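You operate a simulated robot arm through the tools that you are given. There is no shell and no other tool.

Carry out the task below with a simulated two-armed robot. There is one attempt and no reset: what you move stays moved.

## Task
The number pad came out faint: wipe it blank and set the force by the card.
Fine: lift knob to UP before the nest runs out; wipe with the damp black wiping pad, which goes back on the bench. Set down upright: black wiping pad.

It is judged by the outcome, as a careful person would: the job done as asked, and still so three seconds after it is handed in. It fails if anything else is knocked over, pushed out of place, dropped, spilled or broken.

## Robot
Two 7-joint arms with two-finger parallel grippers on one trunk that stands fixed in place. Base frame: the origin is at the foot of the trunk, x ahead of it, y to its left, z up. Lengths are in mm, angles in rad, forces in N, time in s.
The left shoulder is at [63, 195, 1204], the right one opposite. Each reaches about 864 mm from its shoulder. Payload 1.57 kg a hand.
The TCP of each hand is the grasp point between the finger pads, 30 mm short of the fingertips. In the tool frame z runs along the fingers and y along their closing line. The gripper opens to 110 mm. The fingers are 24 mm wide and 12 mm thick; the gripper's body (48 by 112 mm) begins 78 mm behind the TCP.
Orientation is told as [roll, pitch, yaw] about the base's x, y, z axes, in that order, counted from this pose: with the fingers straight down and closing along the base's y, the tool's x points along the base's -x, its y along +y and its z along -z.

## Interface
- The arms move only by the tool step_arm. It takes "left_moves", "right_moves" or both (then of equal length, played together; a hand with none holds still); each is a list of rows, each an object of numbers (a shift or turn left out is 0, a gripper value left out holds the last): "rx", "ry", "rz": the turn, a rotation vector about the tool's x, y, z in rad; "x", "y", "z": the shift along the tool's x, y, z in mm; "grip": the closure, from 0 (fully open) to 1 (shut). In form: [{"rx": .., "ry": .., "rz": .., "x": .., "y": .., "z": .., "grip": ..}, ...]. A call has 1 to 20 rows; each row shifts and turns the commanded pose from where the row before left it, along the tool's axes as they then stand. A row lasts 0.2 s, in which the tool goes at most 50 mm and 0.15 rad; a call with a longer step from one row to the next is refused whole, and so is a gripper value outside its range. Where a pose cannot be reached the arm comes as near as it can. A force on the tool above 40 N (or 10 N above the force at the start of the call, whichever is more), or a blocked arm, ends the call early, and 0.2 s more pass. The fingers move at their own pace (about 72 mm/s each) and stop on an object; they squeeze with about 23 N. The grip force told is the motor's: it shows also when the fingers shut on nothing. Time passes only in rows, and 0.2 s behind the last, so rows that do not move let the fingers close. The reply holds the time, the measured pose of the TCP, the force on the tool along the base axes, the opening and the grip force, in the units named above and with some noise, with the torque about the TCP (base axes, N m) and any sound that the robot's microphone picked up.
- Cameras (640 x 400 px; columns grow to the right, rows downward): "scene" is now at [109.5, -12.5, 1775]; the picture's right is [-0.27, -0.96, -0.00], its down [-0.83, 0.23, -0.51] and it looks along [0.49, -0.14, -0.86] (base axes); focal length 314 px, centre (320, 200). "left" rides on the left gripper at [70, -16, -141] in its tool frame; the picture's right is [0.23, 0.97, 0.00], its down [-0.86, 0.20, -0.48] and it looks along [-0.47, 0.11, 0.88] (tool axes); focal length 222 px, centre (320, 200). "right" rides on the right gripper at [70, 16, -141] in its tool frame; the picture's right is [-0.23, 0.97, 0.00], its down [-0.86, -0.20, -0.48] and it looks along [-0.47, -0.11, 0.88] (tool axes); focal length 222 px, centre (320, 200). There is no depth. A picture from a camera that has moved, and an enlarged one, comes with that camera's place and axes in the base frame and with its lens. The place of the scene camera against the robot may be out by one fixed shift of up to 18 mm in any direction.
- grab_frame(camera): a new picture of that camera. It takes no simulated time.
- slide_trunk(by): slides the trunk up (or, below 0, down) by that many mm; the arms and the scene camera ride with it, the base frame stays. It gives what a move gives, with no picture.
- pan_tilt(pan, tilt): turns the head with the scene camera to pan (to the left, within 1.501 rad either way) and tilt (down, from -0.506 to 1.204), counted from straight ahead of the robot. It gives what a move gives.
- inspect(camera, box): a new picture of the part [left, top, right, bottom] of that camera's present view, enlarged. It takes no simulated time.
- sign_off(): hands the job in; it is judged then, once.

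Nothing tells you positions but the pictures and the camera data. Unless the task says otherwise, let go and move clear before handing in.

The tools are called after "Request:" as name(argument=value, ...) on one line, values as JSON. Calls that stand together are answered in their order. step_arm: Moves the arms, as the interface text tells. Its arguments: {"type":"object","properties":{"left_moves":{"type":"array"},"right_moves":{"type":"array"}},"required":[]} The other tools are called the same way: slide_trunk (by) moves the trunk up or down; pan_tilt (pan, tilt) turns the head that bears the scene camera; grab_frame (camera) takes a picture; inspect (camera, box) takes an enlarged picture of a part of a camera's view; sign_off () hands the job in.

At the start:

```text
clock: 0.0
left_position: [449.1, -35.9, 1142.6]
left_ee_rot: [0.0, -0.001, 0.002]
left_contact_force: [0.0, -0.7, -0.3]
left_wrist_torque: [0.01, 0.0, 0.0]
left_opening: 110.1
left_grasp_force: 0.2
right_position: [431.1, -382.6, 1139.4]
right_ee_rot: [0.001, 0.0, 0.0]
right_contact_force: [-0.5, -0.2, 0.3]
right_wrist_torque: [-0.01, 0.01, 0.0]
right_opening: 110.0
right_grasp_force: 0.0
trunk travel left (down, up): [-800.0, 190.0]
head pan, tilt (commanded): [-0.274, 1.028]
```

scene: 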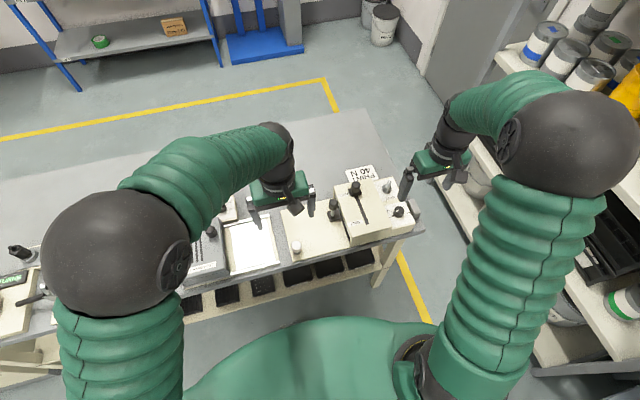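
right: 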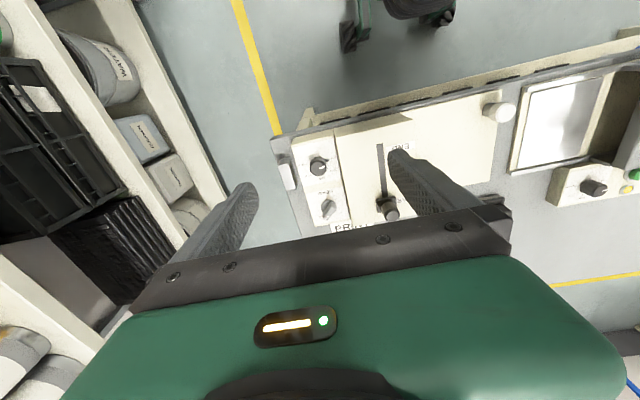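
left: 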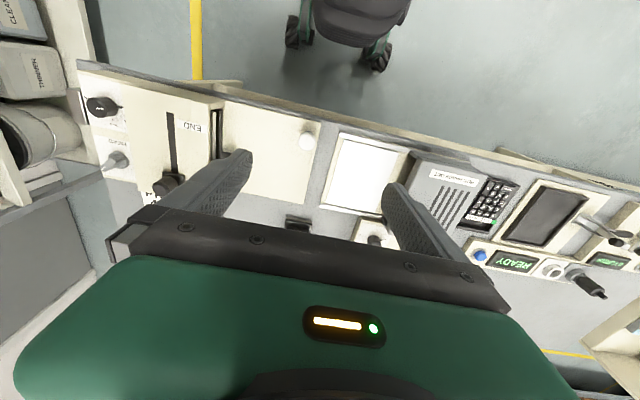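

I see a bench with several stations: a slider/force panel with a card, a number pad, screens reading READY, and so on. First I will look closely at everything without moving the arms.

Request:
inspect(camera="scene", box=[280, 150, 440, 270])

Request:
inspect(camera="left", box=[60, 50, 340, 225])

Request:
inspect(camera="left", box=[320, 120, 640, 320])

Request:
inspect(camera="right", box=[260, 50, 540, 250])

Request:
inspect(camera="scene", box=[0, 180, 320, 380])

```text
3.33 times, centred on (360, 210) of scene
camera zoom: at [109.5, -12.5, 1775.0], right [-0.27, -0.96, 0.0], down [-0.83, 0.23, -0.51], along [0.49, -0.14, -0.86], focal length 1047 px, centre (187, 167)
```

zoom: 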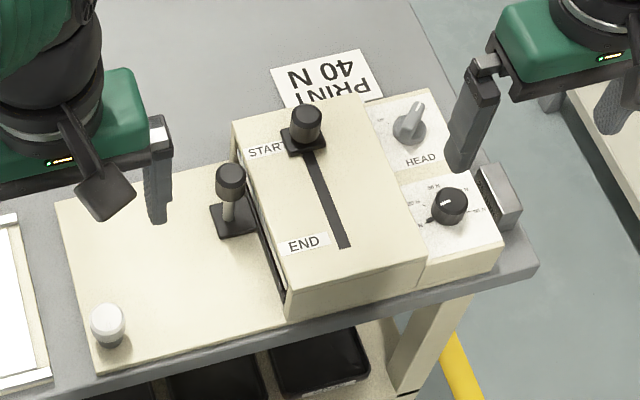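

```text
2.29 times, centred on (200, 138) of left
camera zoom: at [379.4, -50.8, 1282.1], right [-0.23, 0.97, 0.0], down [0.86, 0.2, 0.48], along [0.47, 0.11, -0.88], focal length 508 px, centre (594, 343)
```

zoom: 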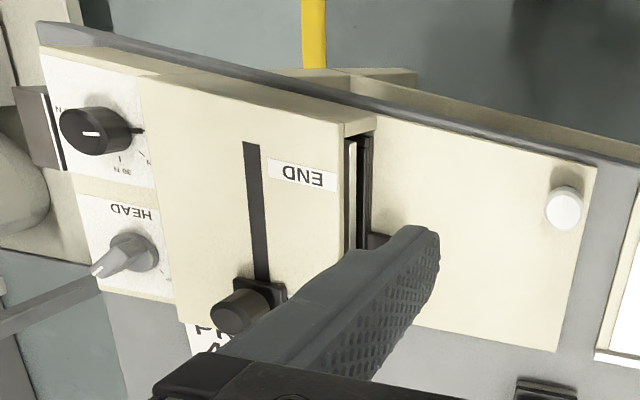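

```text
2.00 times, centred on (480, 220) of left
camera zoom: at [379.4, -50.8, 1282.1], right [-0.23, 0.97, 0.0], down [0.86, 0.2, 0.48], along [0.47, 0.11, -0.88], focal length 444 px, centre (0, 160)
```

zoom: 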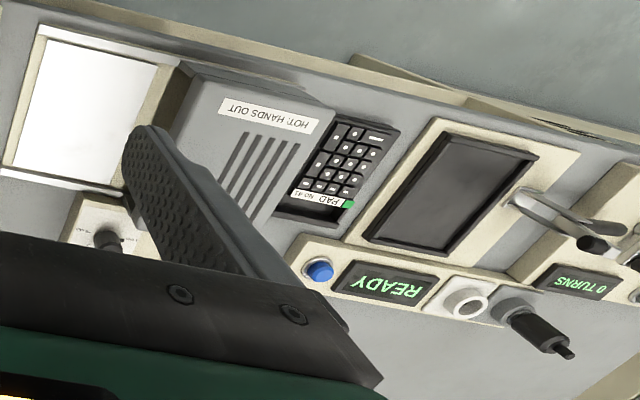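

```text
2.00 times, centred on (400, 150) of right
camera zoom: at [363.0, -366.2, 1281.6], right [0.23, 0.97, 0.0], down [0.86, -0.2, 0.48], along [0.47, -0.11, -0.88], focal length 444 px, centre (160, 300)
```

zoom: 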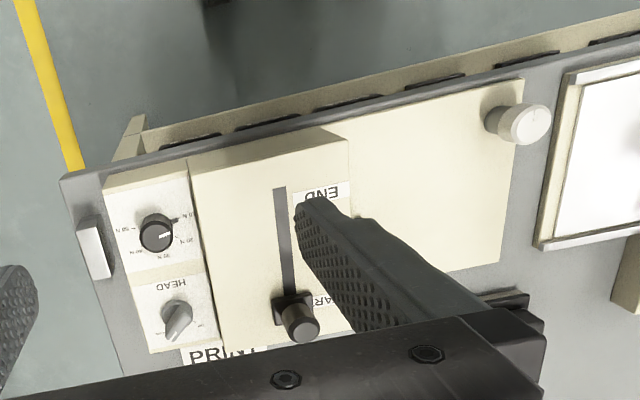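

```text
2.00 times, centred on (160, 280) of scene
camera zoom: at [109.5, -12.5, 1775.0], right [-0.27, -0.96, 0.0], down [-0.83, 0.23, -0.51], along [0.49, -0.14, -0.86], focal length 628 px, centre (640, 40)
```

zoom: 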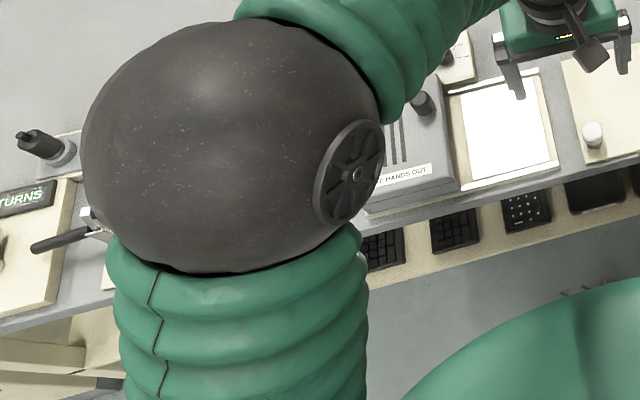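

The bench carries a print unit with a HEAD knob, a force dial and a card "PRINT 40 N". Next to it are an oven, a pad and a rack below. I'll turn the head to see the rest before touching anything.

Request:
pan_tilt(pan=0.5, tilt=0.9)

Request:
grab_frame(camera="scene")

Request:
pan_tilt(pan=-0.9, tilt=0.9)

Request:
grab_frame(camera="scene")

Request:
pan_tilt(pan=-0.2, tilt=1.1)

Request:
grab_frame(camera="scene")

```text
clock: 1.1
left_position: [448.8, -35.1, 1141.9]
left_ee_rot: [0.0, 0.0, 0.0]
left_contact_force: [0.3, -0.9, 0.3]
left_wrist_torque: [0.0, 0.0, 0.04]
left_opening: 109.9
left_grasp_force: 0.0
right_position: [430.1, -381.0, 1139.8]
right_ee_rot: [0.0, 0.0, 0.0]
right_contact_force: [-0.3, -1.2, -0.5]
right_wrist_torque: [0.01, 0.03, -0.02]
right_opening: 110.1
right_grasp_force: 0.0
trunk travel left (down, up): [-800.0, 190.0]
head pan, tilt (commanded): [0.499, 0.901]
```

```text
taken
camera scene: at [110.4, 42.0, 1784.2], right [0.48, -0.88, 0.0], down [-0.69, -0.37, -0.62], along [0.54, 0.3, -0.78], focal length 314 px, centre (320, 200)
```

scene: 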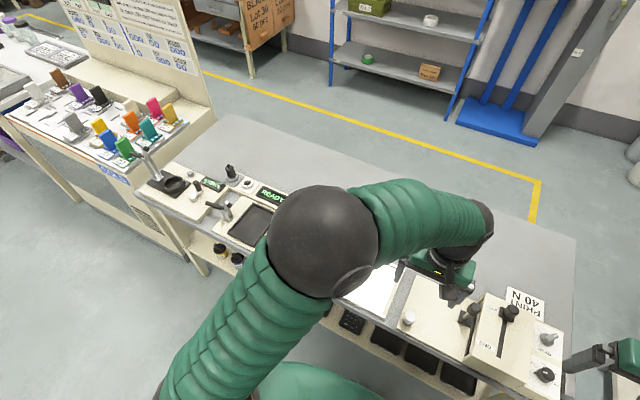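

```text
clock: 2.6
left_position: [448.6, -35.1, 1141.0]
left_ee_rot: [0.002, -0.002, 0.001]
left_contact_force: [-0.6, 0.2, 0.4]
left_wrist_torque: [-0.02, 0.0, 0.01]
left_opening: 109.7
left_grasp_force: 0.1
right_position: [431.5, -380.6, 1139.6]
right_ee_rot: [0.002, 0.0, 0.0]
right_contact_force: [-0.3, 1.0, -0.4]
right_wrist_torque: [0.01, 0.01, 0.0]
right_opening: 110.2
right_grasp_force: 0.0
trunk travel left (down, up): [-800.0, 190.0]
head pan, tilt (commanded): [-0.901, 0.901]
```

```text
taken
camera scene: at [91.2, -53.4, 1784.1], right [-0.78, -0.62, 0.0], down [-0.49, 0.61, -0.62], along [0.38, -0.49, -0.79], focal length 314 px, centre (320, 200)
```

scene: 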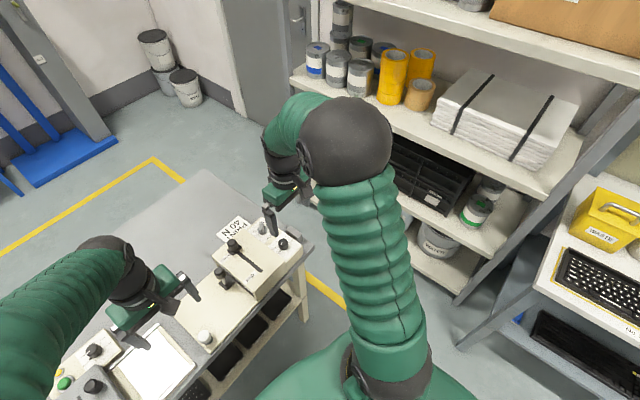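

```text
clock: 3.7
left_position: [449.1, -33.9, 1141.4]
left_ee_rot: [0.0, -0.002, 0.001]
left_contact_force: [0.2, -0.2, 0.2]
left_wrist_torque: [-0.02, 0.01, -0.01]
left_opening: 110.1
left_grasp_force: 0.0
right_position: [430.6, -381.5, 1139.8]
right_ee_rot: [0.002, 0.0, 0.001]
right_contact_force: [0.2, 0.2, -0.1]
right_wrist_torque: [0.03, 0.0, -0.01]
right_opening: 110.1
right_grasp_force: 0.1
trunk travel left (down, up): [-800.0, 190.0]
head pan, tilt (commanded): [-0.201, 1.1]
```

```text
taken
camera scene: at [106.0, -6.7, 1770.4], right [-0.2, -0.98, 0.0], down [-0.87, 0.18, -0.45], along [0.44, -0.09, -0.89], focal length 314 px, centre (320, 200)
```

scene: 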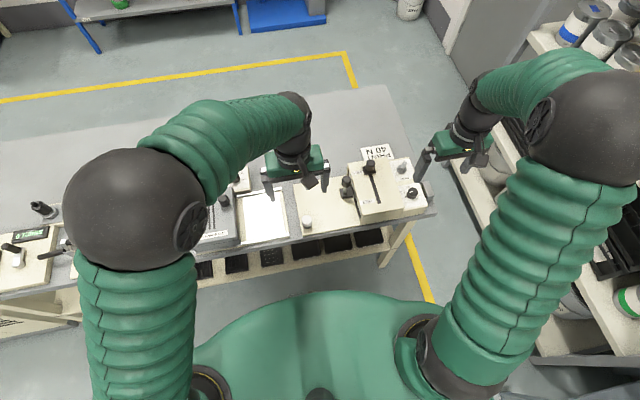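

The bench is about 300 mm below the hands, with the print unit at right and the oven and pad in the middle. I'll shift the left hand to the left to view the middle of the bench.

Request:
step_arm(left_moves=[{"y": 45, "z": -10}, {"y": 45, "z": -10}, {"y": 45, "z": -10}, {"y": 45}, {"y": 45}, {"y": 45}])

Request:
grab_frame(camera="left")

Request:
grab_frame(camera="scene")

```text
clock: 5.1
left_position: [448.4, 240.4, 1170.1]
left_ee_rot: [0.0, 0.001, -0.003]
left_contact_force: [0.1, -0.2, 0.6]
left_wrist_torque: [-0.05, -0.01, -0.01]
left_opening: 109.8
left_grasp_force: 0.0
right_position: [430.9, -378.1, 1141.2]
right_ee_rot: [-0.001, 0.0, -0.002]
right_contact_force: [-0.1, 0.2, -0.7]
right_wrist_torque: [-0.01, 0.01, -0.01]
right_opening: 109.9
right_grasp_force: 0.1
trunk travel left (down, up): [-800.0, 190.0]
head pan, tilt (commanded): [-0.201, 1.1]
```

```text
taken
camera left: at [378.6, 224.0, 1311.7], right [-0.23, 0.97, 0.0], down [0.85, 0.2, 0.48], along [0.47, 0.11, -0.88], focal length 222 px, centre (320, 200)
```

left: 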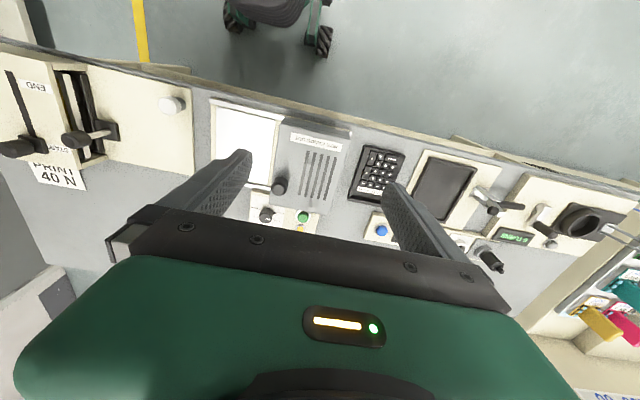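

```text
taken
camera scene: at [105.8, -2.1, 1770.4], right [-0.2, -0.98, 0.0], down [-0.87, 0.18, -0.45], along [0.44, -0.09, -0.89], focal length 314 px, centre (320, 200)
```

scene: 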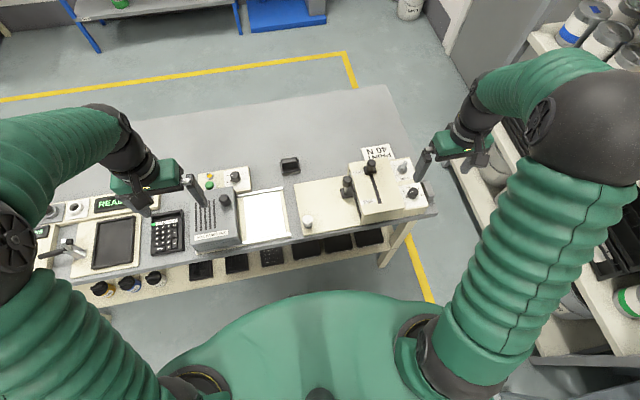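

Request:
inspect(camera="scene", box=[270, 130, 450, 250])

Request:
inspect(camera="scene", box=[130, 150, 310, 280])

Request:
inspect(camera="scene", box=[20, 180, 200, 310])

Request:
inspect(camera="left", box=[0, 50, 220, 200])

Request:
inspect(camera="left", box=[200, 90, 420, 240])

Request:
inspect(camera="left", box=[360, 120, 640, 300])

```text
3.33 times, centred on (360, 190) of scene
camera zoom: at [105.8, -2.1, 1770.4], right [-0.2, -0.98, 0.0], down [-0.87, 0.18, -0.45], along [0.44, -0.09, -0.89], focal length 1047 px, centre (187, 233)
```

zoom: 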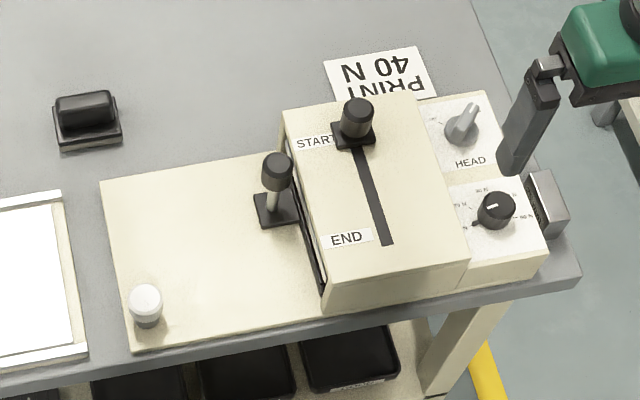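

```text
3.08 times, centred on (220, 215) of scene
camera zoom: at [105.8, -2.1, 1770.4], right [-0.2, -0.98, 0.0], down [-0.87, 0.18, -0.45], along [0.44, -0.09, -0.89], focal length 967 px, centre (628, 154)
```

zoom: 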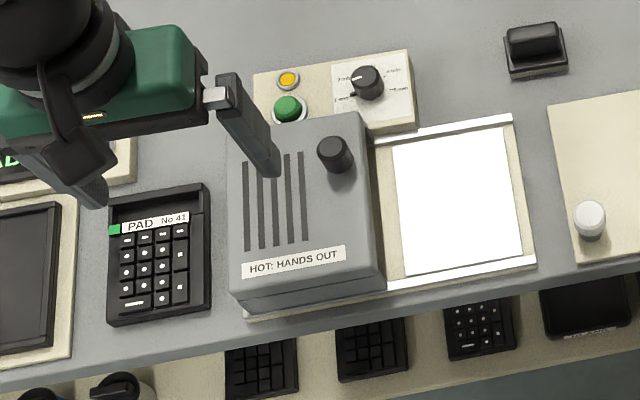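

```text
3.08 times, centred on (110, 245) of scene
camera zoom: at [105.8, -2.1, 1770.4], right [-0.2, -0.98, 0.0], down [-0.87, 0.18, -0.45], along [0.44, -0.09, -0.89], focal length 967 px, centre (966, 62)
```

zoom: 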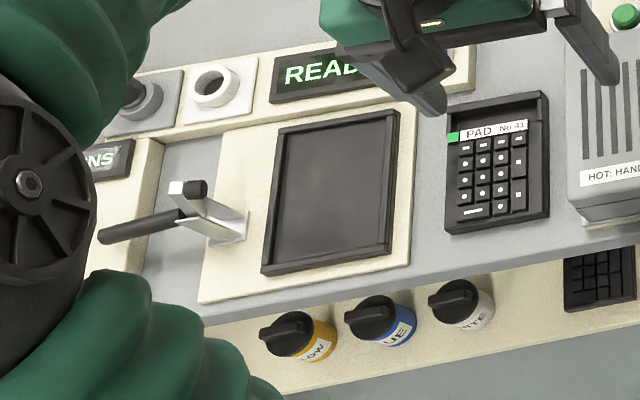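

```text
2.67 times, centred on (110, 125) of left
camera zoom: at [378.6, 224.0, 1311.7], right [-0.23, 0.97, 0.0], down [0.85, 0.2, 0.48], along [0.47, 0.11, -0.88], focal length 592 px, centre (880, 400)
```

zoom: 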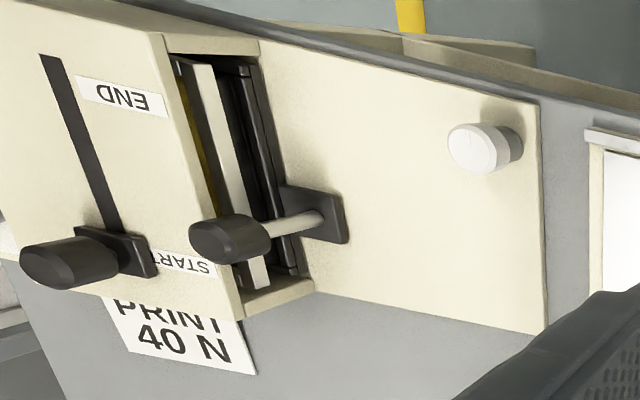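

```text
2.67 times, centred on (310, 165) of left
camera zoom: at [378.6, 224.0, 1311.7], right [-0.23, 0.97, 0.0], down [0.85, 0.2, 0.48], along [0.47, 0.11, -0.88], focal length 592 px, centre (347, 293)
```

zoom: 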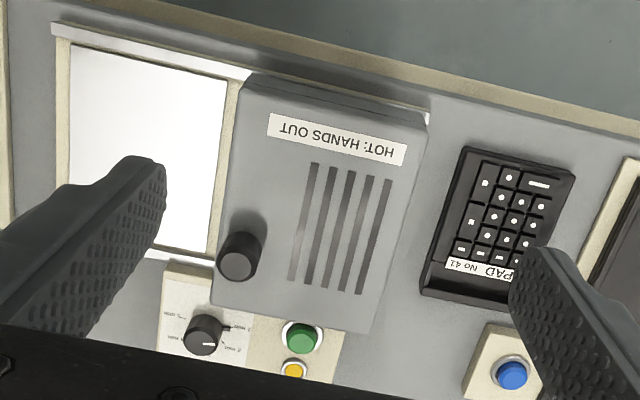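

```text
2.22 times, centred on (500, 210) of left
camera zoom: at [378.6, 224.0, 1311.7], right [-0.23, 0.97, 0.0], down [0.85, 0.2, 0.48], along [0.47, 0.11, -0.88], focal length 494 px, centre (-80, 178)
```

zoom: 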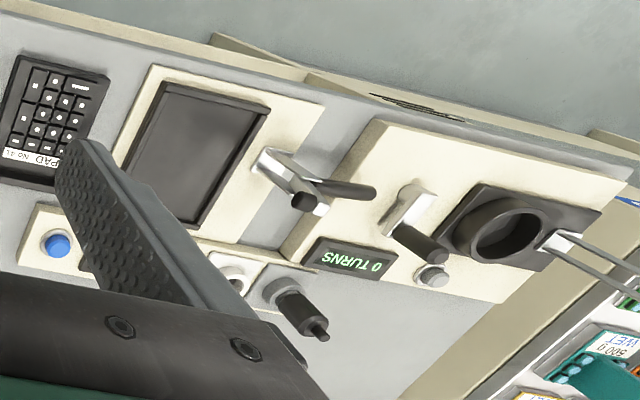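

The print unit has a nest with a handle protruding on its left side. The black wiping pad sits at the back of the bench, and pad "No 41" with a green sticker lies apart as a sample. Next I'll look at the dials more closely.

Request:
inspect(camera="right", box=[290, 120, 390, 240])

Request:
inspect(camera="scene", box=[380, 145, 450, 215])

Request:
inspect(camera="scene", box=[270, 150, 310, 180])

Request:
inspect(camera="scene", box=[180, 230, 390, 290])

Request:
inspect(camera="scene", box=[150, 200, 200, 250])

```text
3.33 times, centred on (340, 180) of right
camera zoom: at [361.4, -362.8, 1283.0], right [0.23, 0.97, 0.0], down [0.85, -0.2, 0.48], along [0.47, -0.11, -0.88], focal length 740 px, centre (253, 267)
```

zoom: 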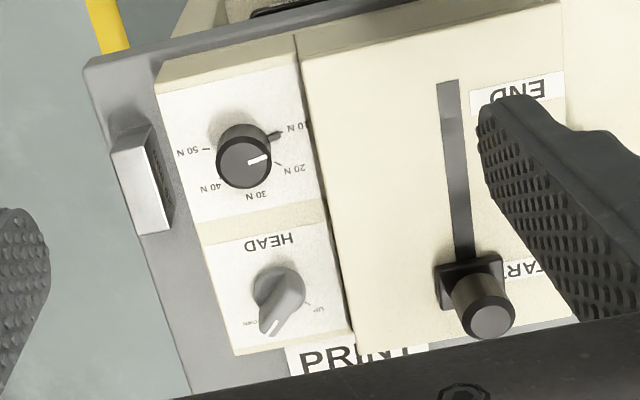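

```text
5.71 times, centred on (415, 180) of scene
camera zoom: at [105.8, -2.1, 1770.4], right [-0.2, -0.98, 0.0], down [-0.87, 0.18, -0.45], along [0.44, -0.09, -0.89], focal length 1796 px, centre (-223, 314)
```

zoom: 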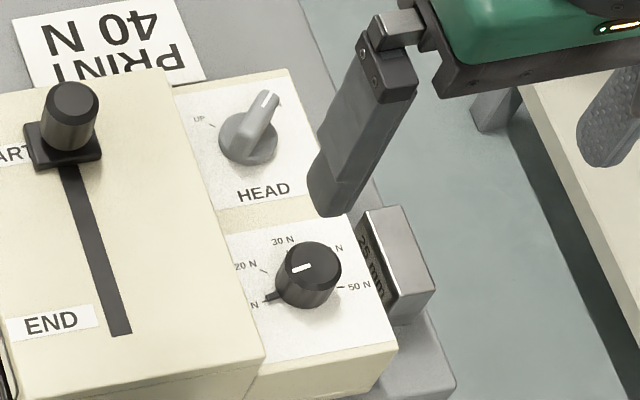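

```text
13.33 times, centred on (290, 165) of scene
camera zoom: at [105.8, -2.1, 1770.4], right [-0.2, -0.98, 0.0], down [-0.87, 0.18, -0.45], along [0.44, -0.09, -0.89], focal length 4190 px, centre (720, 667)
```

zoom: 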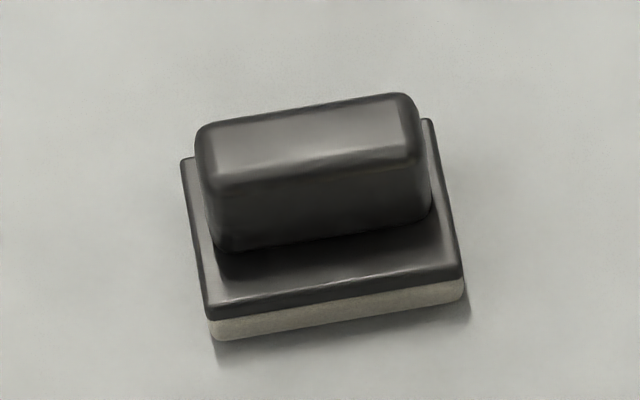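

```text
3.05 times, centred on (285, 260) of scene
camera zoom: at [105.8, -2.1, 1770.4], right [-0.2, -0.98, 0.0], down [-0.87, 0.18, -0.45], along [0.44, -0.09, -0.89], focal length 958 px, centre (427, 17)
```

zoom: 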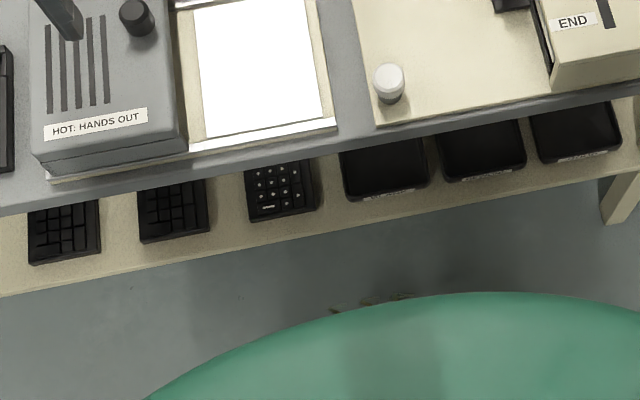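

```text
8.00 times, centred on (175, 225) of scene
camera zoom: at [105.8, -2.1, 1770.4], right [-0.2, -0.98, 0.0], down [-0.87, 0.18, -0.45], along [0.44, -0.09, -0.89], focal length 2514 px, centre (1480, 0)
```

zoom: 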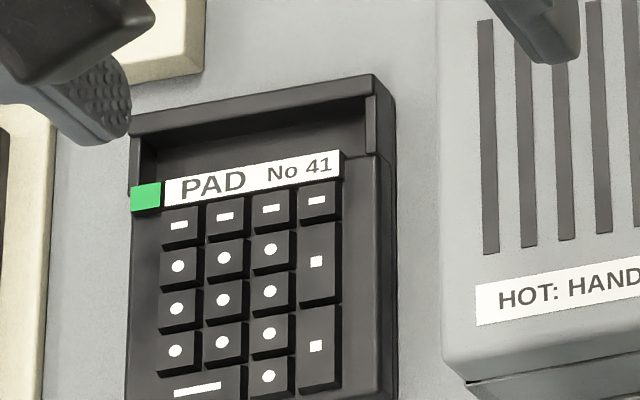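

The HEAD knob points to DOWN and the force dial stands near 10 N, while the card says 40 N. I'll shift the right hand over the print unit for a clearer look.

Request:
step_arm(right_moves=[{"y": 45}, {"y": 45}])

Request:
grab_frame(camera="right")

Request:
inspect(camera="right", box=[240, 60, 440, 220])

Request:
inspect(camera="scene", box=[330, 140, 440, 230])

```text
clock: 5.7
left_position: [447.8, 239.7, 1169.9]
left_ee_rot: [0.0, -0.001, 0.002]
left_contact_force: [-0.5, -0.5, -1.0]
left_wrist_torque: [-0.03, 0.01, 0.0]
left_opening: 110.0
left_grasp_force: 0.1
right_position: [430.6, -287.1, 1142.1]
right_ee_rot: [-0.003, 0.001, 0.001]
right_contact_force: [-1.2, 0.2, 0.1]
right_wrist_torque: [0.0, 0.03, 0.0]
right_opening: 109.9
right_grasp_force: 0.1
trunk travel left (down, up): [-800.0, 190.0]
head pan, tilt (commanded): [-0.201, 1.1]
```

```text
taken
camera right: at [360.8, -270.2, 1283.9], right [0.23, 0.97, 0.0], down [0.85, -0.2, 0.48], along [0.47, -0.11, -0.88], focal length 222 px, centre (320, 200)
```

right: 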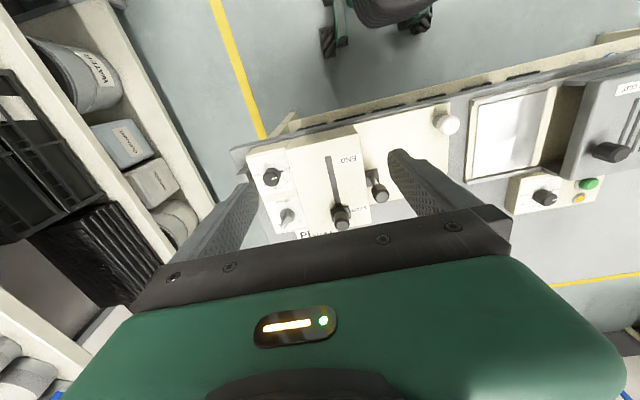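

```text
2.50 times, centred on (340, 140) of right
camera zoom: at [360.8, -270.2, 1283.9], right [0.23, 0.97, 0.0], down [0.85, -0.2, 0.48], along [0.47, -0.11, -0.88], focal length 555 px, centre (270, 350)
```

zoom: 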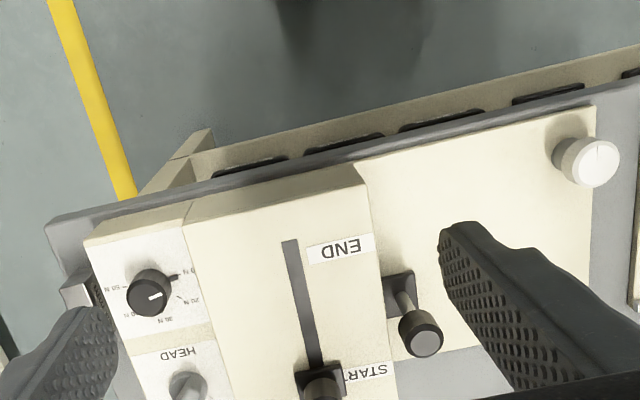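

```text
4.44 times, centred on (385, 185) of scene
camera zoom: at [105.3, -1.5, 1770.4], right [-0.2, -0.98, 0.0], down [-0.87, 0.18, -0.45], along [0.44, -0.09, -0.89], focal length 1396 px, centre (31, 267)
```

zoom: 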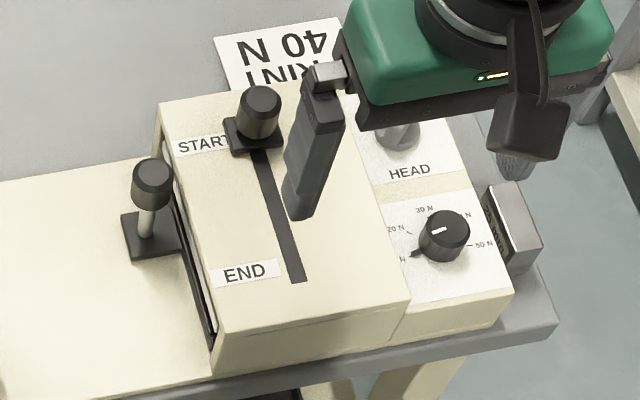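

The nest handle knob is at about (582, -201, 905), the box top is at about z 893, the HEAD knob is near (612, -407, 865) and the force dial is near (511, -405, 868). I'll bring the right hand closer over the two dials.

Request:
step_arm(right_moves=[{"y": -40}, {"y": -40}, {"y": -40, "z": 10}, {"x": -20, "z": 44}, {"x": -20, "z": 44}, {"x": -20, "z": 44}])

Request:
grab_frame(camera="right")

Request:
inspect(camera="right", box=[260, 100, 420, 240])

```text
clock: 7.1
left_position: [450.4, 235.3, 1170.9]
left_ee_rot: [0.001, 0.0, -0.001]
left_contact_force: [-0.2, 0.0, 0.3]
left_wrist_torque: [-0.01, 0.0, 0.02]
left_opening: 110.0
left_grasp_force: 0.0
right_position: [490.7, -413.4, 995.5]
right_ee_rot: [0.002, -0.002, 0.0]
right_contact_force: [-0.6, 0.0, -0.2]
right_wrist_torque: [0.02, 0.02, 0.0]
right_opening: 110.0
right_grasp_force: 0.0
trunk travel left (down, up): [-800.0, 190.0]
head pan, tilt (commanded): [-0.201, 1.1]
```

```text
taken
camera right: at [421.4, -397.5, 1137.8], right [0.23, 0.97, 0.0], down [0.85, -0.2, 0.48], along [0.47, -0.11, -0.88], focal length 222 px, centre (320, 200)
```

right: 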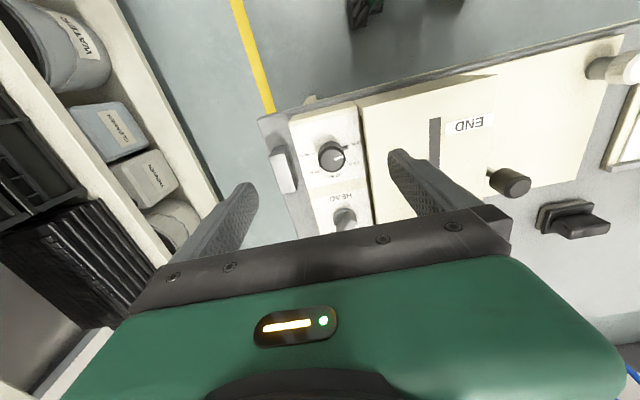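

```text
2.86 times, centred on (340, 170) of right
camera zoom: at [421.4, -397.5, 1137.8], right [0.23, 0.97, 0.0], down [0.85, -0.2, 0.48], along [0.47, -0.11, -0.88], focal length 635 px, centre (263, 286)
```

zoom: 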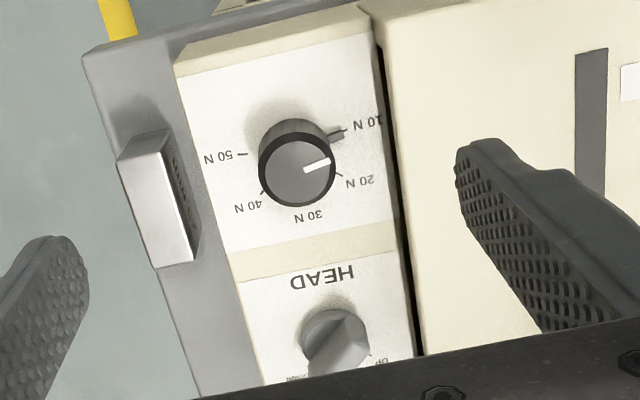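

The force dial is now readable and the pointer tab sits at 10 N. I'll enlarge further to get knob heights, then back the hand off a little to see the HEAD knob.

Request:
inspect(camera="right", box=[305, 130, 375, 185])

Request:
step_arm(right_moves=[{"x": 35}, {"x": 35}])

Request:
inspect(camera="right", box=[290, 120, 390, 220])

Request:
inspect(camera="right", box=[480, 80, 640, 200])

```text
7.27 times, centred on (340, 158) of right
camera zoom: at [421.4, -397.5, 1137.8], right [0.23, 0.97, 0.0], down [0.85, -0.2, 0.48], along [0.47, -0.11, -0.88], focal length 1615 px, centre (174, 509)
```

zoom: 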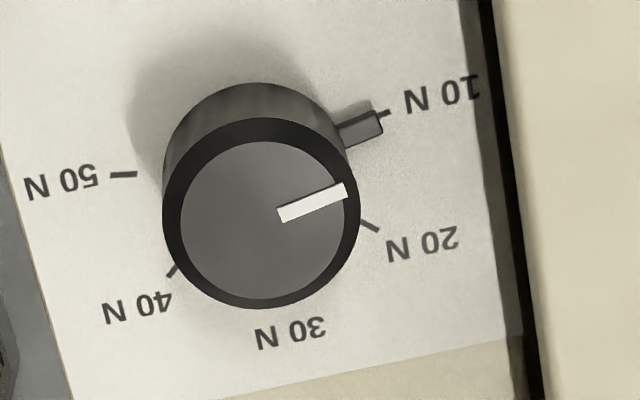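

```text
clock: 7.7
left_position: [447.9, 237.4, 1171.5]
left_ee_rot: [-0.001, -0.002, 0.001]
left_contact_force: [-0.5, 0.3, 0.4]
left_wrist_torque: [0.02, -0.03, -0.01]
left_opening: 110.0
left_grasp_force: 0.0
right_position: [420.0, -408.8, 997.2]
right_ee_rot: [-0.001, -0.002, 0.002]
right_contact_force: [0.0, 0.4, 0.5]
right_wrist_torque: [0.02, -0.01, -0.02]
right_opening: 110.2
right_grasp_force: 0.1
trunk travel left (down, up): [-800.0, 190.0]
head pan, tilt (commanded): [-0.201, 1.1]
```

```text
4.00 times, centred on (340, 170) of right
camera zoom: at [350.2, -394.1, 1138.9], right [0.23, 0.97, 0.0], down [0.85, -0.2, 0.48], along [0.47, -0.11, -0.88], focal length 888 px, centre (240, 320)
```

zoom: 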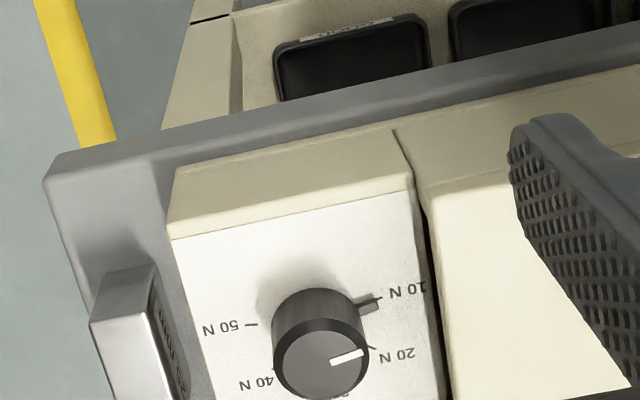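

```text
3.33 times, centred on (560, 140) of right
camera zoom: at [350.2, -394.1, 1138.9], right [0.23, 0.97, 0.0], down [0.85, -0.2, 0.48], along [0.47, -0.11, -0.88], focal length 740 px, centre (-480, 400)
```

zoom: 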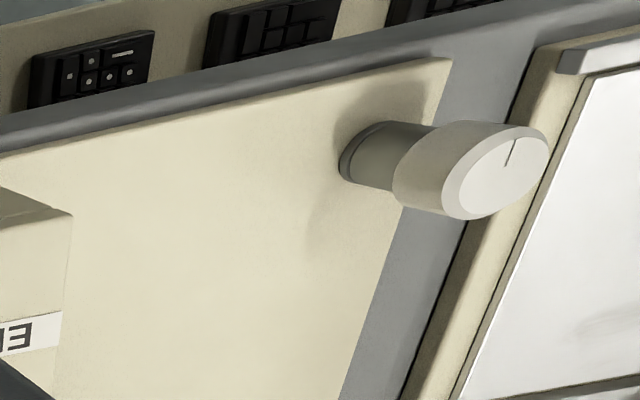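

The dial pointer tab sits exactly on 10 N. I'll move the hand forward to see the HEAD knob.

Request:
step_arm(right_moves=[{"x": -40}, {"x": -40}, {"x": -40}])

Request:
grab_frame(camera="right")

Request:
inspect(camera="right", box=[290, 120, 390, 220])

```text
clock: 8.5
left_position: [449.7, 237.1, 1171.3]
left_ee_rot: [0.001, 0.0, 0.0]
left_contact_force: [0.6, -0.3, -0.5]
left_wrist_torque: [0.01, 0.03, 0.01]
left_opening: 109.9
left_grasp_force: 0.1
right_position: [540.2, -412.2, 996.6]
right_ee_rot: [0.0, 0.003, 0.001]
right_contact_force: [0.0, 0.3, -0.2]
right_wrist_torque: [-0.01, 0.01, -0.01]
right_opening: 110.1
right_grasp_force: 0.1
trunk travel left (down, up): [-800.0, 190.0]
head pan, tilt (commanded): [-0.201, 1.1]
```

```text
taken
camera right: at [471.2, -396.9, 1139.4], right [0.23, 0.97, 0.0], down [0.86, -0.2, 0.48], along [0.47, -0.11, -0.88], focal length 222 px, centre (320, 200)
```

right: 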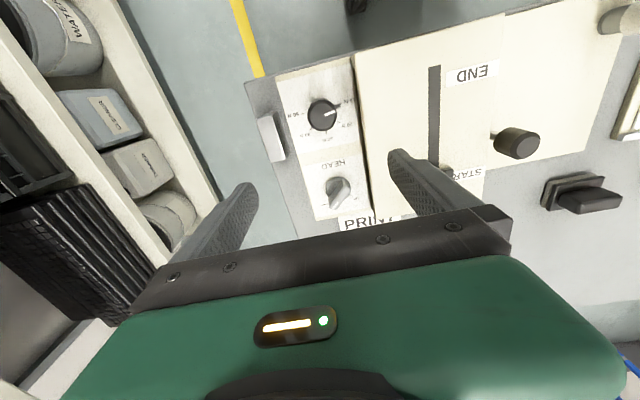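

```text
4.00 times, centred on (340, 170) of right
camera zoom: at [471.2, -396.9, 1139.4], right [0.23, 0.97, 0.0], down [0.86, -0.2, 0.48], along [0.47, -0.11, -0.88], focal length 888 px, centre (240, 320)
```

zoom: 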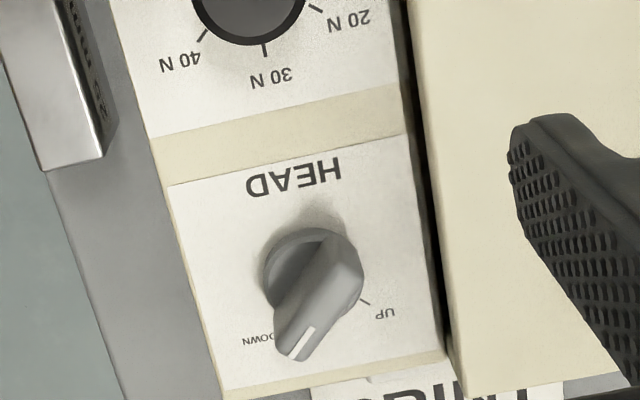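

HEAD points DOWN at about −45° and UP is about +45°. A tighter view of the HEAD knob will help me measure it.

Request:
inspect(camera="right", box=[310, 155, 365, 215])

Request:
inspect(camera="right", box=[380, 40, 640, 220])

Request:
inspect(camera="scene", box=[390, 150, 440, 210])

```text
6.67 times, centred on (338, 185) of right
camera zoom: at [471.2, -396.9, 1139.4], right [0.23, 0.97, 0.0], down [0.86, -0.2, 0.48], along [0.47, -0.11, -0.88], focal length 1481 px, centre (203, 300)
```

zoom: 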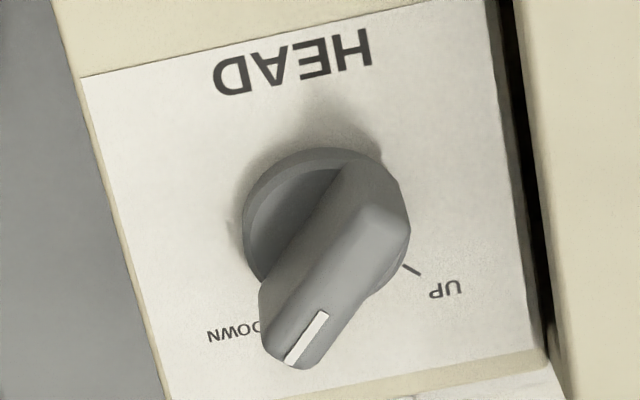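

```text
2.22 times, centred on (510, 130) of right
camera zoom: at [471.2, -396.9, 1139.4], right [0.23, 0.97, 0.0], down [0.86, -0.2, 0.48], along [0.47, -0.11, -0.88], focal length 494 px, centre (-102, 356)
```

zoom: 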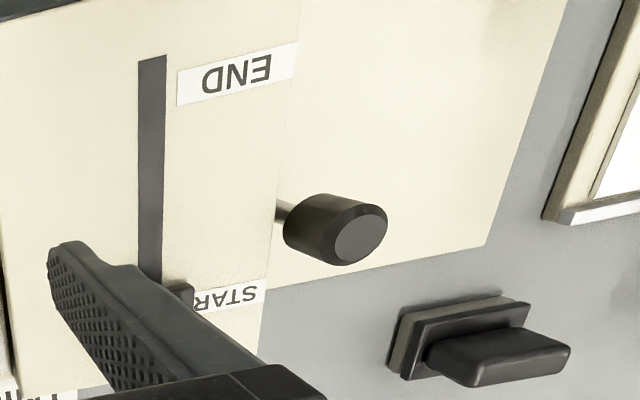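

```text
6.67 times, centred on (415, 180) of scene
camera zoom: at [108.2, -5.3, 1770.3], right [-0.2, -0.98, 0.0], down [-0.87, 0.18, -0.45], along [0.44, -0.09, -0.89], focal length 2095 px, centre (-313, 333)
```

zoom: 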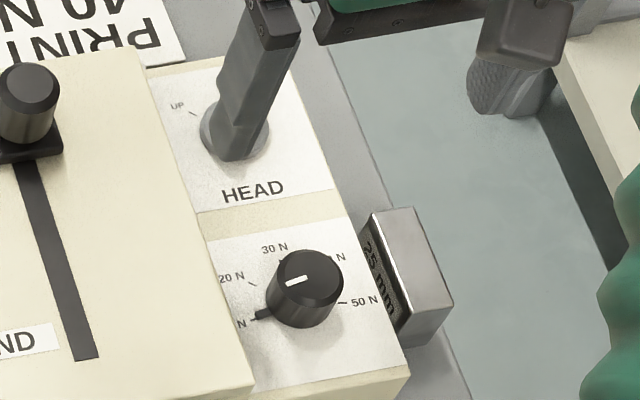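

HEAD's axis is near (606, −403), with its bar at about −45° and roughly 11 mm thick. I'll hover above it with yaw −45° and the gripper partly closed so the fingers clear the box wall at y ≈ −363.

Request:
step_arm(right_moves=[{"x": -33, "y": 4.3, "grip": 0.65}, {"x": -33, "y": 4.4}, {"rz": 0.131}, {"rz": 0.131}, {"rz": 0.131}, {"rz": 0.131}, {"rz": 0.131}, {"rz": 0.13}])

Request:
grab_frame(camera="right")

Request:
inspect(camera="scene", box=[360, 130, 480, 220])

```text
clock: 10.3
left_position: [449.8, 235.8, 1170.8]
left_ee_rot: [0.0, 0.002, -0.001]
left_contact_force: [0.3, -0.8, 0.0]
left_wrist_torque: [-0.04, 0.02, -0.04]
left_opening: 110.1
left_grasp_force: 0.1
right_position: [607.7, -401.3, 998.7]
right_ee_rot: [0.001, -0.001, -0.788]
right_contact_force: [-0.2, -0.4, 0.5]
right_wrist_torque: [0.05, 0.01, 0.03]
right_opening: 38.7
right_grasp_force: 0.0
trunk travel left (down, up): [-800.0, 190.0]
head pan, tilt (commanded): [-0.201, 1.1]
```

```text
taken
camera right: at [570.3, -341.2, 1140.5], right [0.85, 0.53, 0.0], down [0.46, -0.75, 0.48], along [0.25, -0.41, -0.88], focal length 222 px, centre (320, 200)
```

right: 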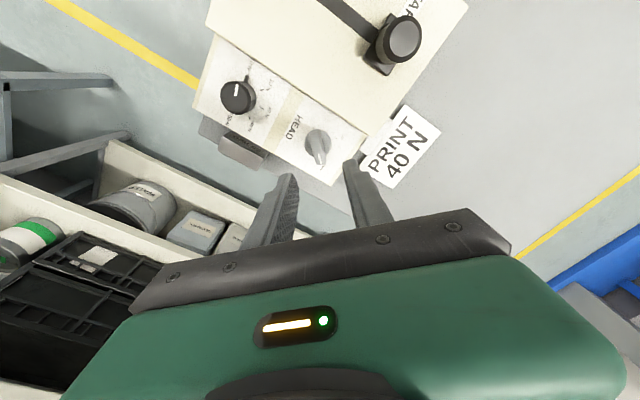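

```text
4.44 times, centred on (420, 175) of scene
camera zoom: at [107.5, -5.1, 1770.3], right [-0.2, -0.98, 0.0], down [-0.87, 0.18, -0.45], along [0.44, -0.09, -0.89], focal length 1396 px, centre (-124, 311)
```

zoom: 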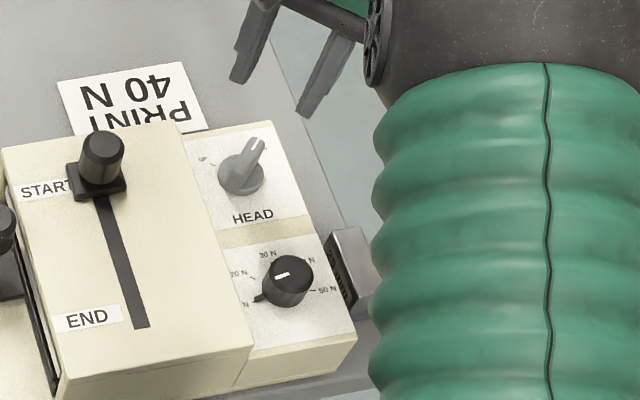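

Request:
inspect(camera="right", box=[280, 110, 360, 170])

Request:
inspect(camera="right", box=[190, 60, 310, 150])

```text
6.67 times, centred on (320, 140) of right
camera zoom: at [570.3, -341.2, 1140.5], right [0.85, 0.53, 0.0], down [0.46, -0.75, 0.48], along [0.25, -0.41, -0.88], focal length 1481 px, centre (320, 600)
```

zoom: 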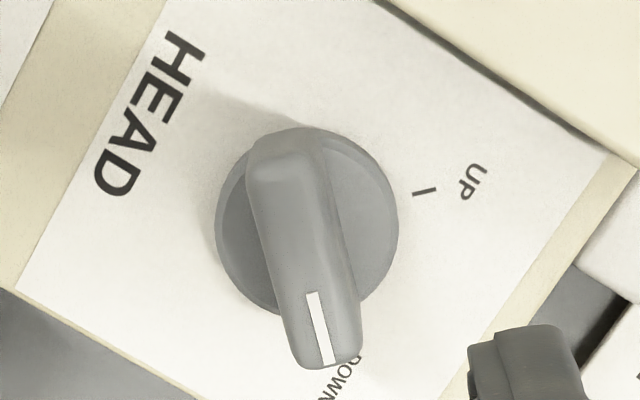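

```text
4.44 times, centred on (250, 105) of right
camera zoom: at [570.3, -341.2, 1140.5], right [0.85, 0.53, 0.0], down [0.46, -0.75, 0.48], along [0.25, -0.41, -0.88], focal length 987 px, centre (631, 622)
```

zoom: 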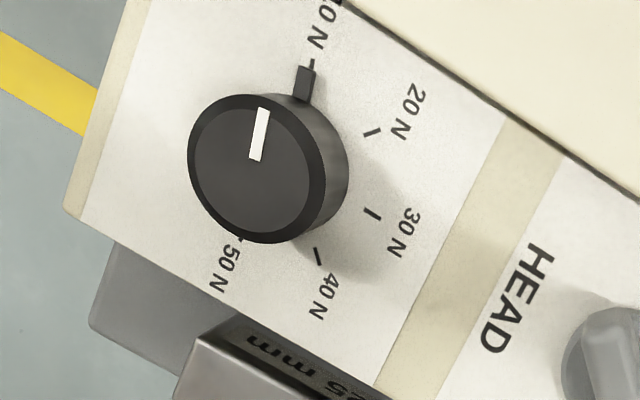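

I now have a sharp view: HEAD axis (605.5, −403.6) and the bar pointing about −46° to DOWN, with UP near +46°. I'll descend over the bar with partly open fingers.

Request:
step_arm(right_moves=[{"y": -3.0, "z": 34}, {"z": 34}, {"z": 20}, {"z": 12}])

Request:
grab_frame(camera="right")

Request:
inspect(camera="scene", box=[360, 130, 480, 220])

```text
clock: 11.3
left_position: [447.7, 237.5, 1172.0]
left_ee_rot: [0.0, -0.002, -0.001]
left_contact_force: [-0.5, 0.3, -0.8]
left_wrist_torque: [0.0, 0.01, 0.01]
left_opening: 110.1
left_grasp_force: 0.0
right_position: [603.6, -404.5, 901.1]
right_ee_rot: [0.003, -0.001, -0.785]
right_contact_force: [0.8, -0.6, 2.8]
right_wrist_torque: [0.0, -0.06, -0.01]
right_opening: 38.3
right_grasp_force: 0.1
trunk travel left (down, up): [-800.0, 190.0]
head pan, tilt (commanded): [-0.201, 1.1]
```

```text
taken
camera right: at [566.0, -343.9, 1041.9], right [0.85, 0.53, 0.0], down [0.46, -0.75, 0.48], along [0.26, -0.41, -0.88], focal length 222 px, centre (320, 200)
```

right: 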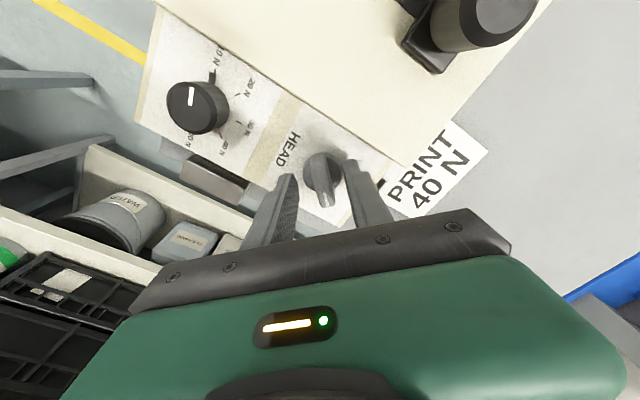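

```text
4.44 times, centred on (420, 175) of scene
camera zoom: at [105.6, -4.8, 1770.5], right [-0.2, -0.98, 0.0], down [-0.87, 0.18, -0.45], along [0.44, -0.09, -0.89], focal length 1396 px, centre (-124, 311)
```

zoom: 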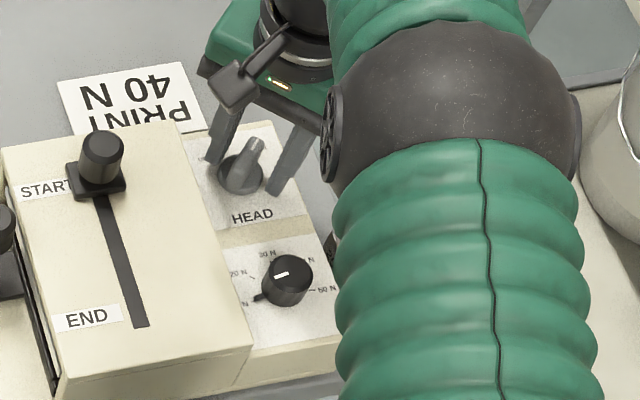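

Request:
inspect(camera="right", box=[250, 130, 400, 230])

```text
4.00 times, centred on (325, 180) of right
camera zoom: at [566.0, -343.9, 1041.9], right [0.85, 0.53, 0.0], down [0.46, -0.75, 0.48], along [0.26, -0.41, -0.88], focal length 888 px, centre (300, 280)
```

zoom: 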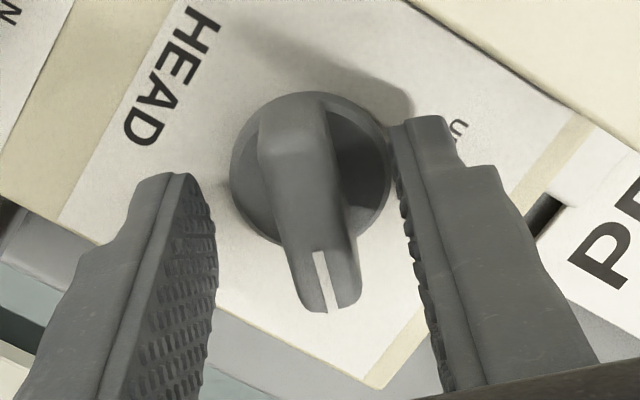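

The fingers straddle the bar and are centred to within about 2 mm. I'll go 5 mm lower and close.

Request:
step_arm(right_moves=[{"z": 5}, {"grip": 1.0}, {}, {}, {}])

Request:
inspect(camera="right", box=[250, 130, 400, 230])

```text
clock: 12.5
left_position: [446.7, 239.8, 1171.8]
left_ee_rot: [-0.006, -0.005, 0.001]
left_contact_force: [0.4, -0.4, -0.4]
left_wrist_torque: [0.03, 0.0, 0.01]
left_opening: 109.8
left_grasp_force: 0.1
right_position: [603.7, -401.2, 899.2]
right_ee_rot: [0.003, -0.011, -0.783]
right_contact_force: [8.8, -1.3, 38.2]
right_wrist_torque: [-0.44, 0.12, 0.03]
right_opening: 13.0
right_grasp_force: 30.1
trunk travel left (down, up): [-800.0, 190.0]
head pan, tilt (commanded): [-0.201, 1.1]
```

```text
4.00 times, centred on (325, 180) of right
camera zoom: at [565.9, -340.4, 1041.5], right [0.85, 0.53, 0.0], down [0.46, -0.74, 0.49], along [0.26, -0.41, -0.87], focal length 888 px, centre (300, 280)
```

zoom: 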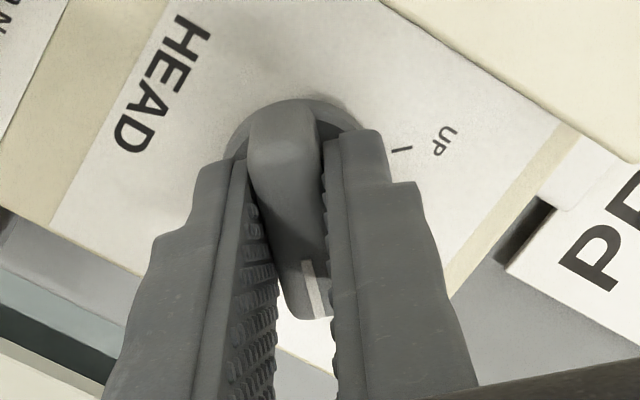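

The bar is gripped with a 13 mm opening, but the fingertips press on the knob's disc with about 38 N. I'll relieve that by raising slightly before turning.

Request:
step_arm(right_moves=[{"z": -3}, {"z": -2}])

```text
clock: 13.1
left_position: [448.7, 238.6, 1172.2]
left_ee_rot: [-0.001, -0.002, 0.0]
left_contact_force: [0.1, -0.3, -0.3]
left_wrist_torque: [-0.02, -0.03, 0.02]
left_opening: 110.1
left_grasp_force: 0.1
right_position: [604.6, -402.0, 900.0]
right_ee_rot: [0.001, -0.001, -0.783]
right_contact_force: [9.8, 0.2, 18.7]
right_wrist_torque: [-0.66, -0.5, -0.04]
right_opening: 12.7
right_grasp_force: 30.1
trunk travel left (down, up): [-800.0, 190.0]
head pan, tilt (commanded): [-0.201, 1.1]
```

Request:
step_arm(right_moves=[{"z": -3, "x": -1.2, "y": 1.2}, {"rz": -0.13}, {"rz": -0.13}])

Request:
inspect(camera="right", box=[250, 130, 400, 230])

```text
clock: 13.9
left_position: [450.2, 238.8, 1170.5]
left_ee_rot: [-0.002, -0.001, 0.0]
left_contact_force: [0.9, -0.8, 0.6]
left_wrist_torque: [0.0, -0.02, 0.04]
left_opening: 110.0
left_grasp_force: 0.0
right_position: [604.9, -402.8, 899.4]
right_ee_rot: [0.0, 0.005, -0.523]
right_contact_force: [-4.9, 7.3, -3.5]
right_wrist_torque: [-0.27, -0.53, -0.02]
right_opening: 13.1
right_grasp_force: 30.1
trunk travel left (down, up): [-800.0, 190.0]
head pan, tilt (commanded): [-0.201, 1.1]
```

```text
4.00 times, centred on (325, 180) of right
camera zoom: at [553.7, -353.7, 1042.5], right [0.68, 0.73, 0.0], down [0.64, -0.6, 0.47], along [0.34, -0.32, -0.88], focal length 888 px, centre (300, 280)
```

zoom: 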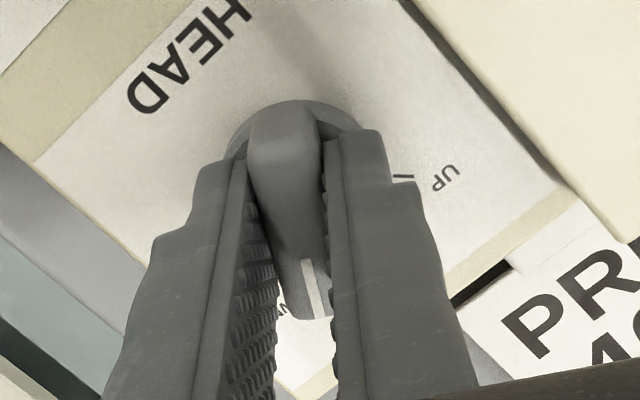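

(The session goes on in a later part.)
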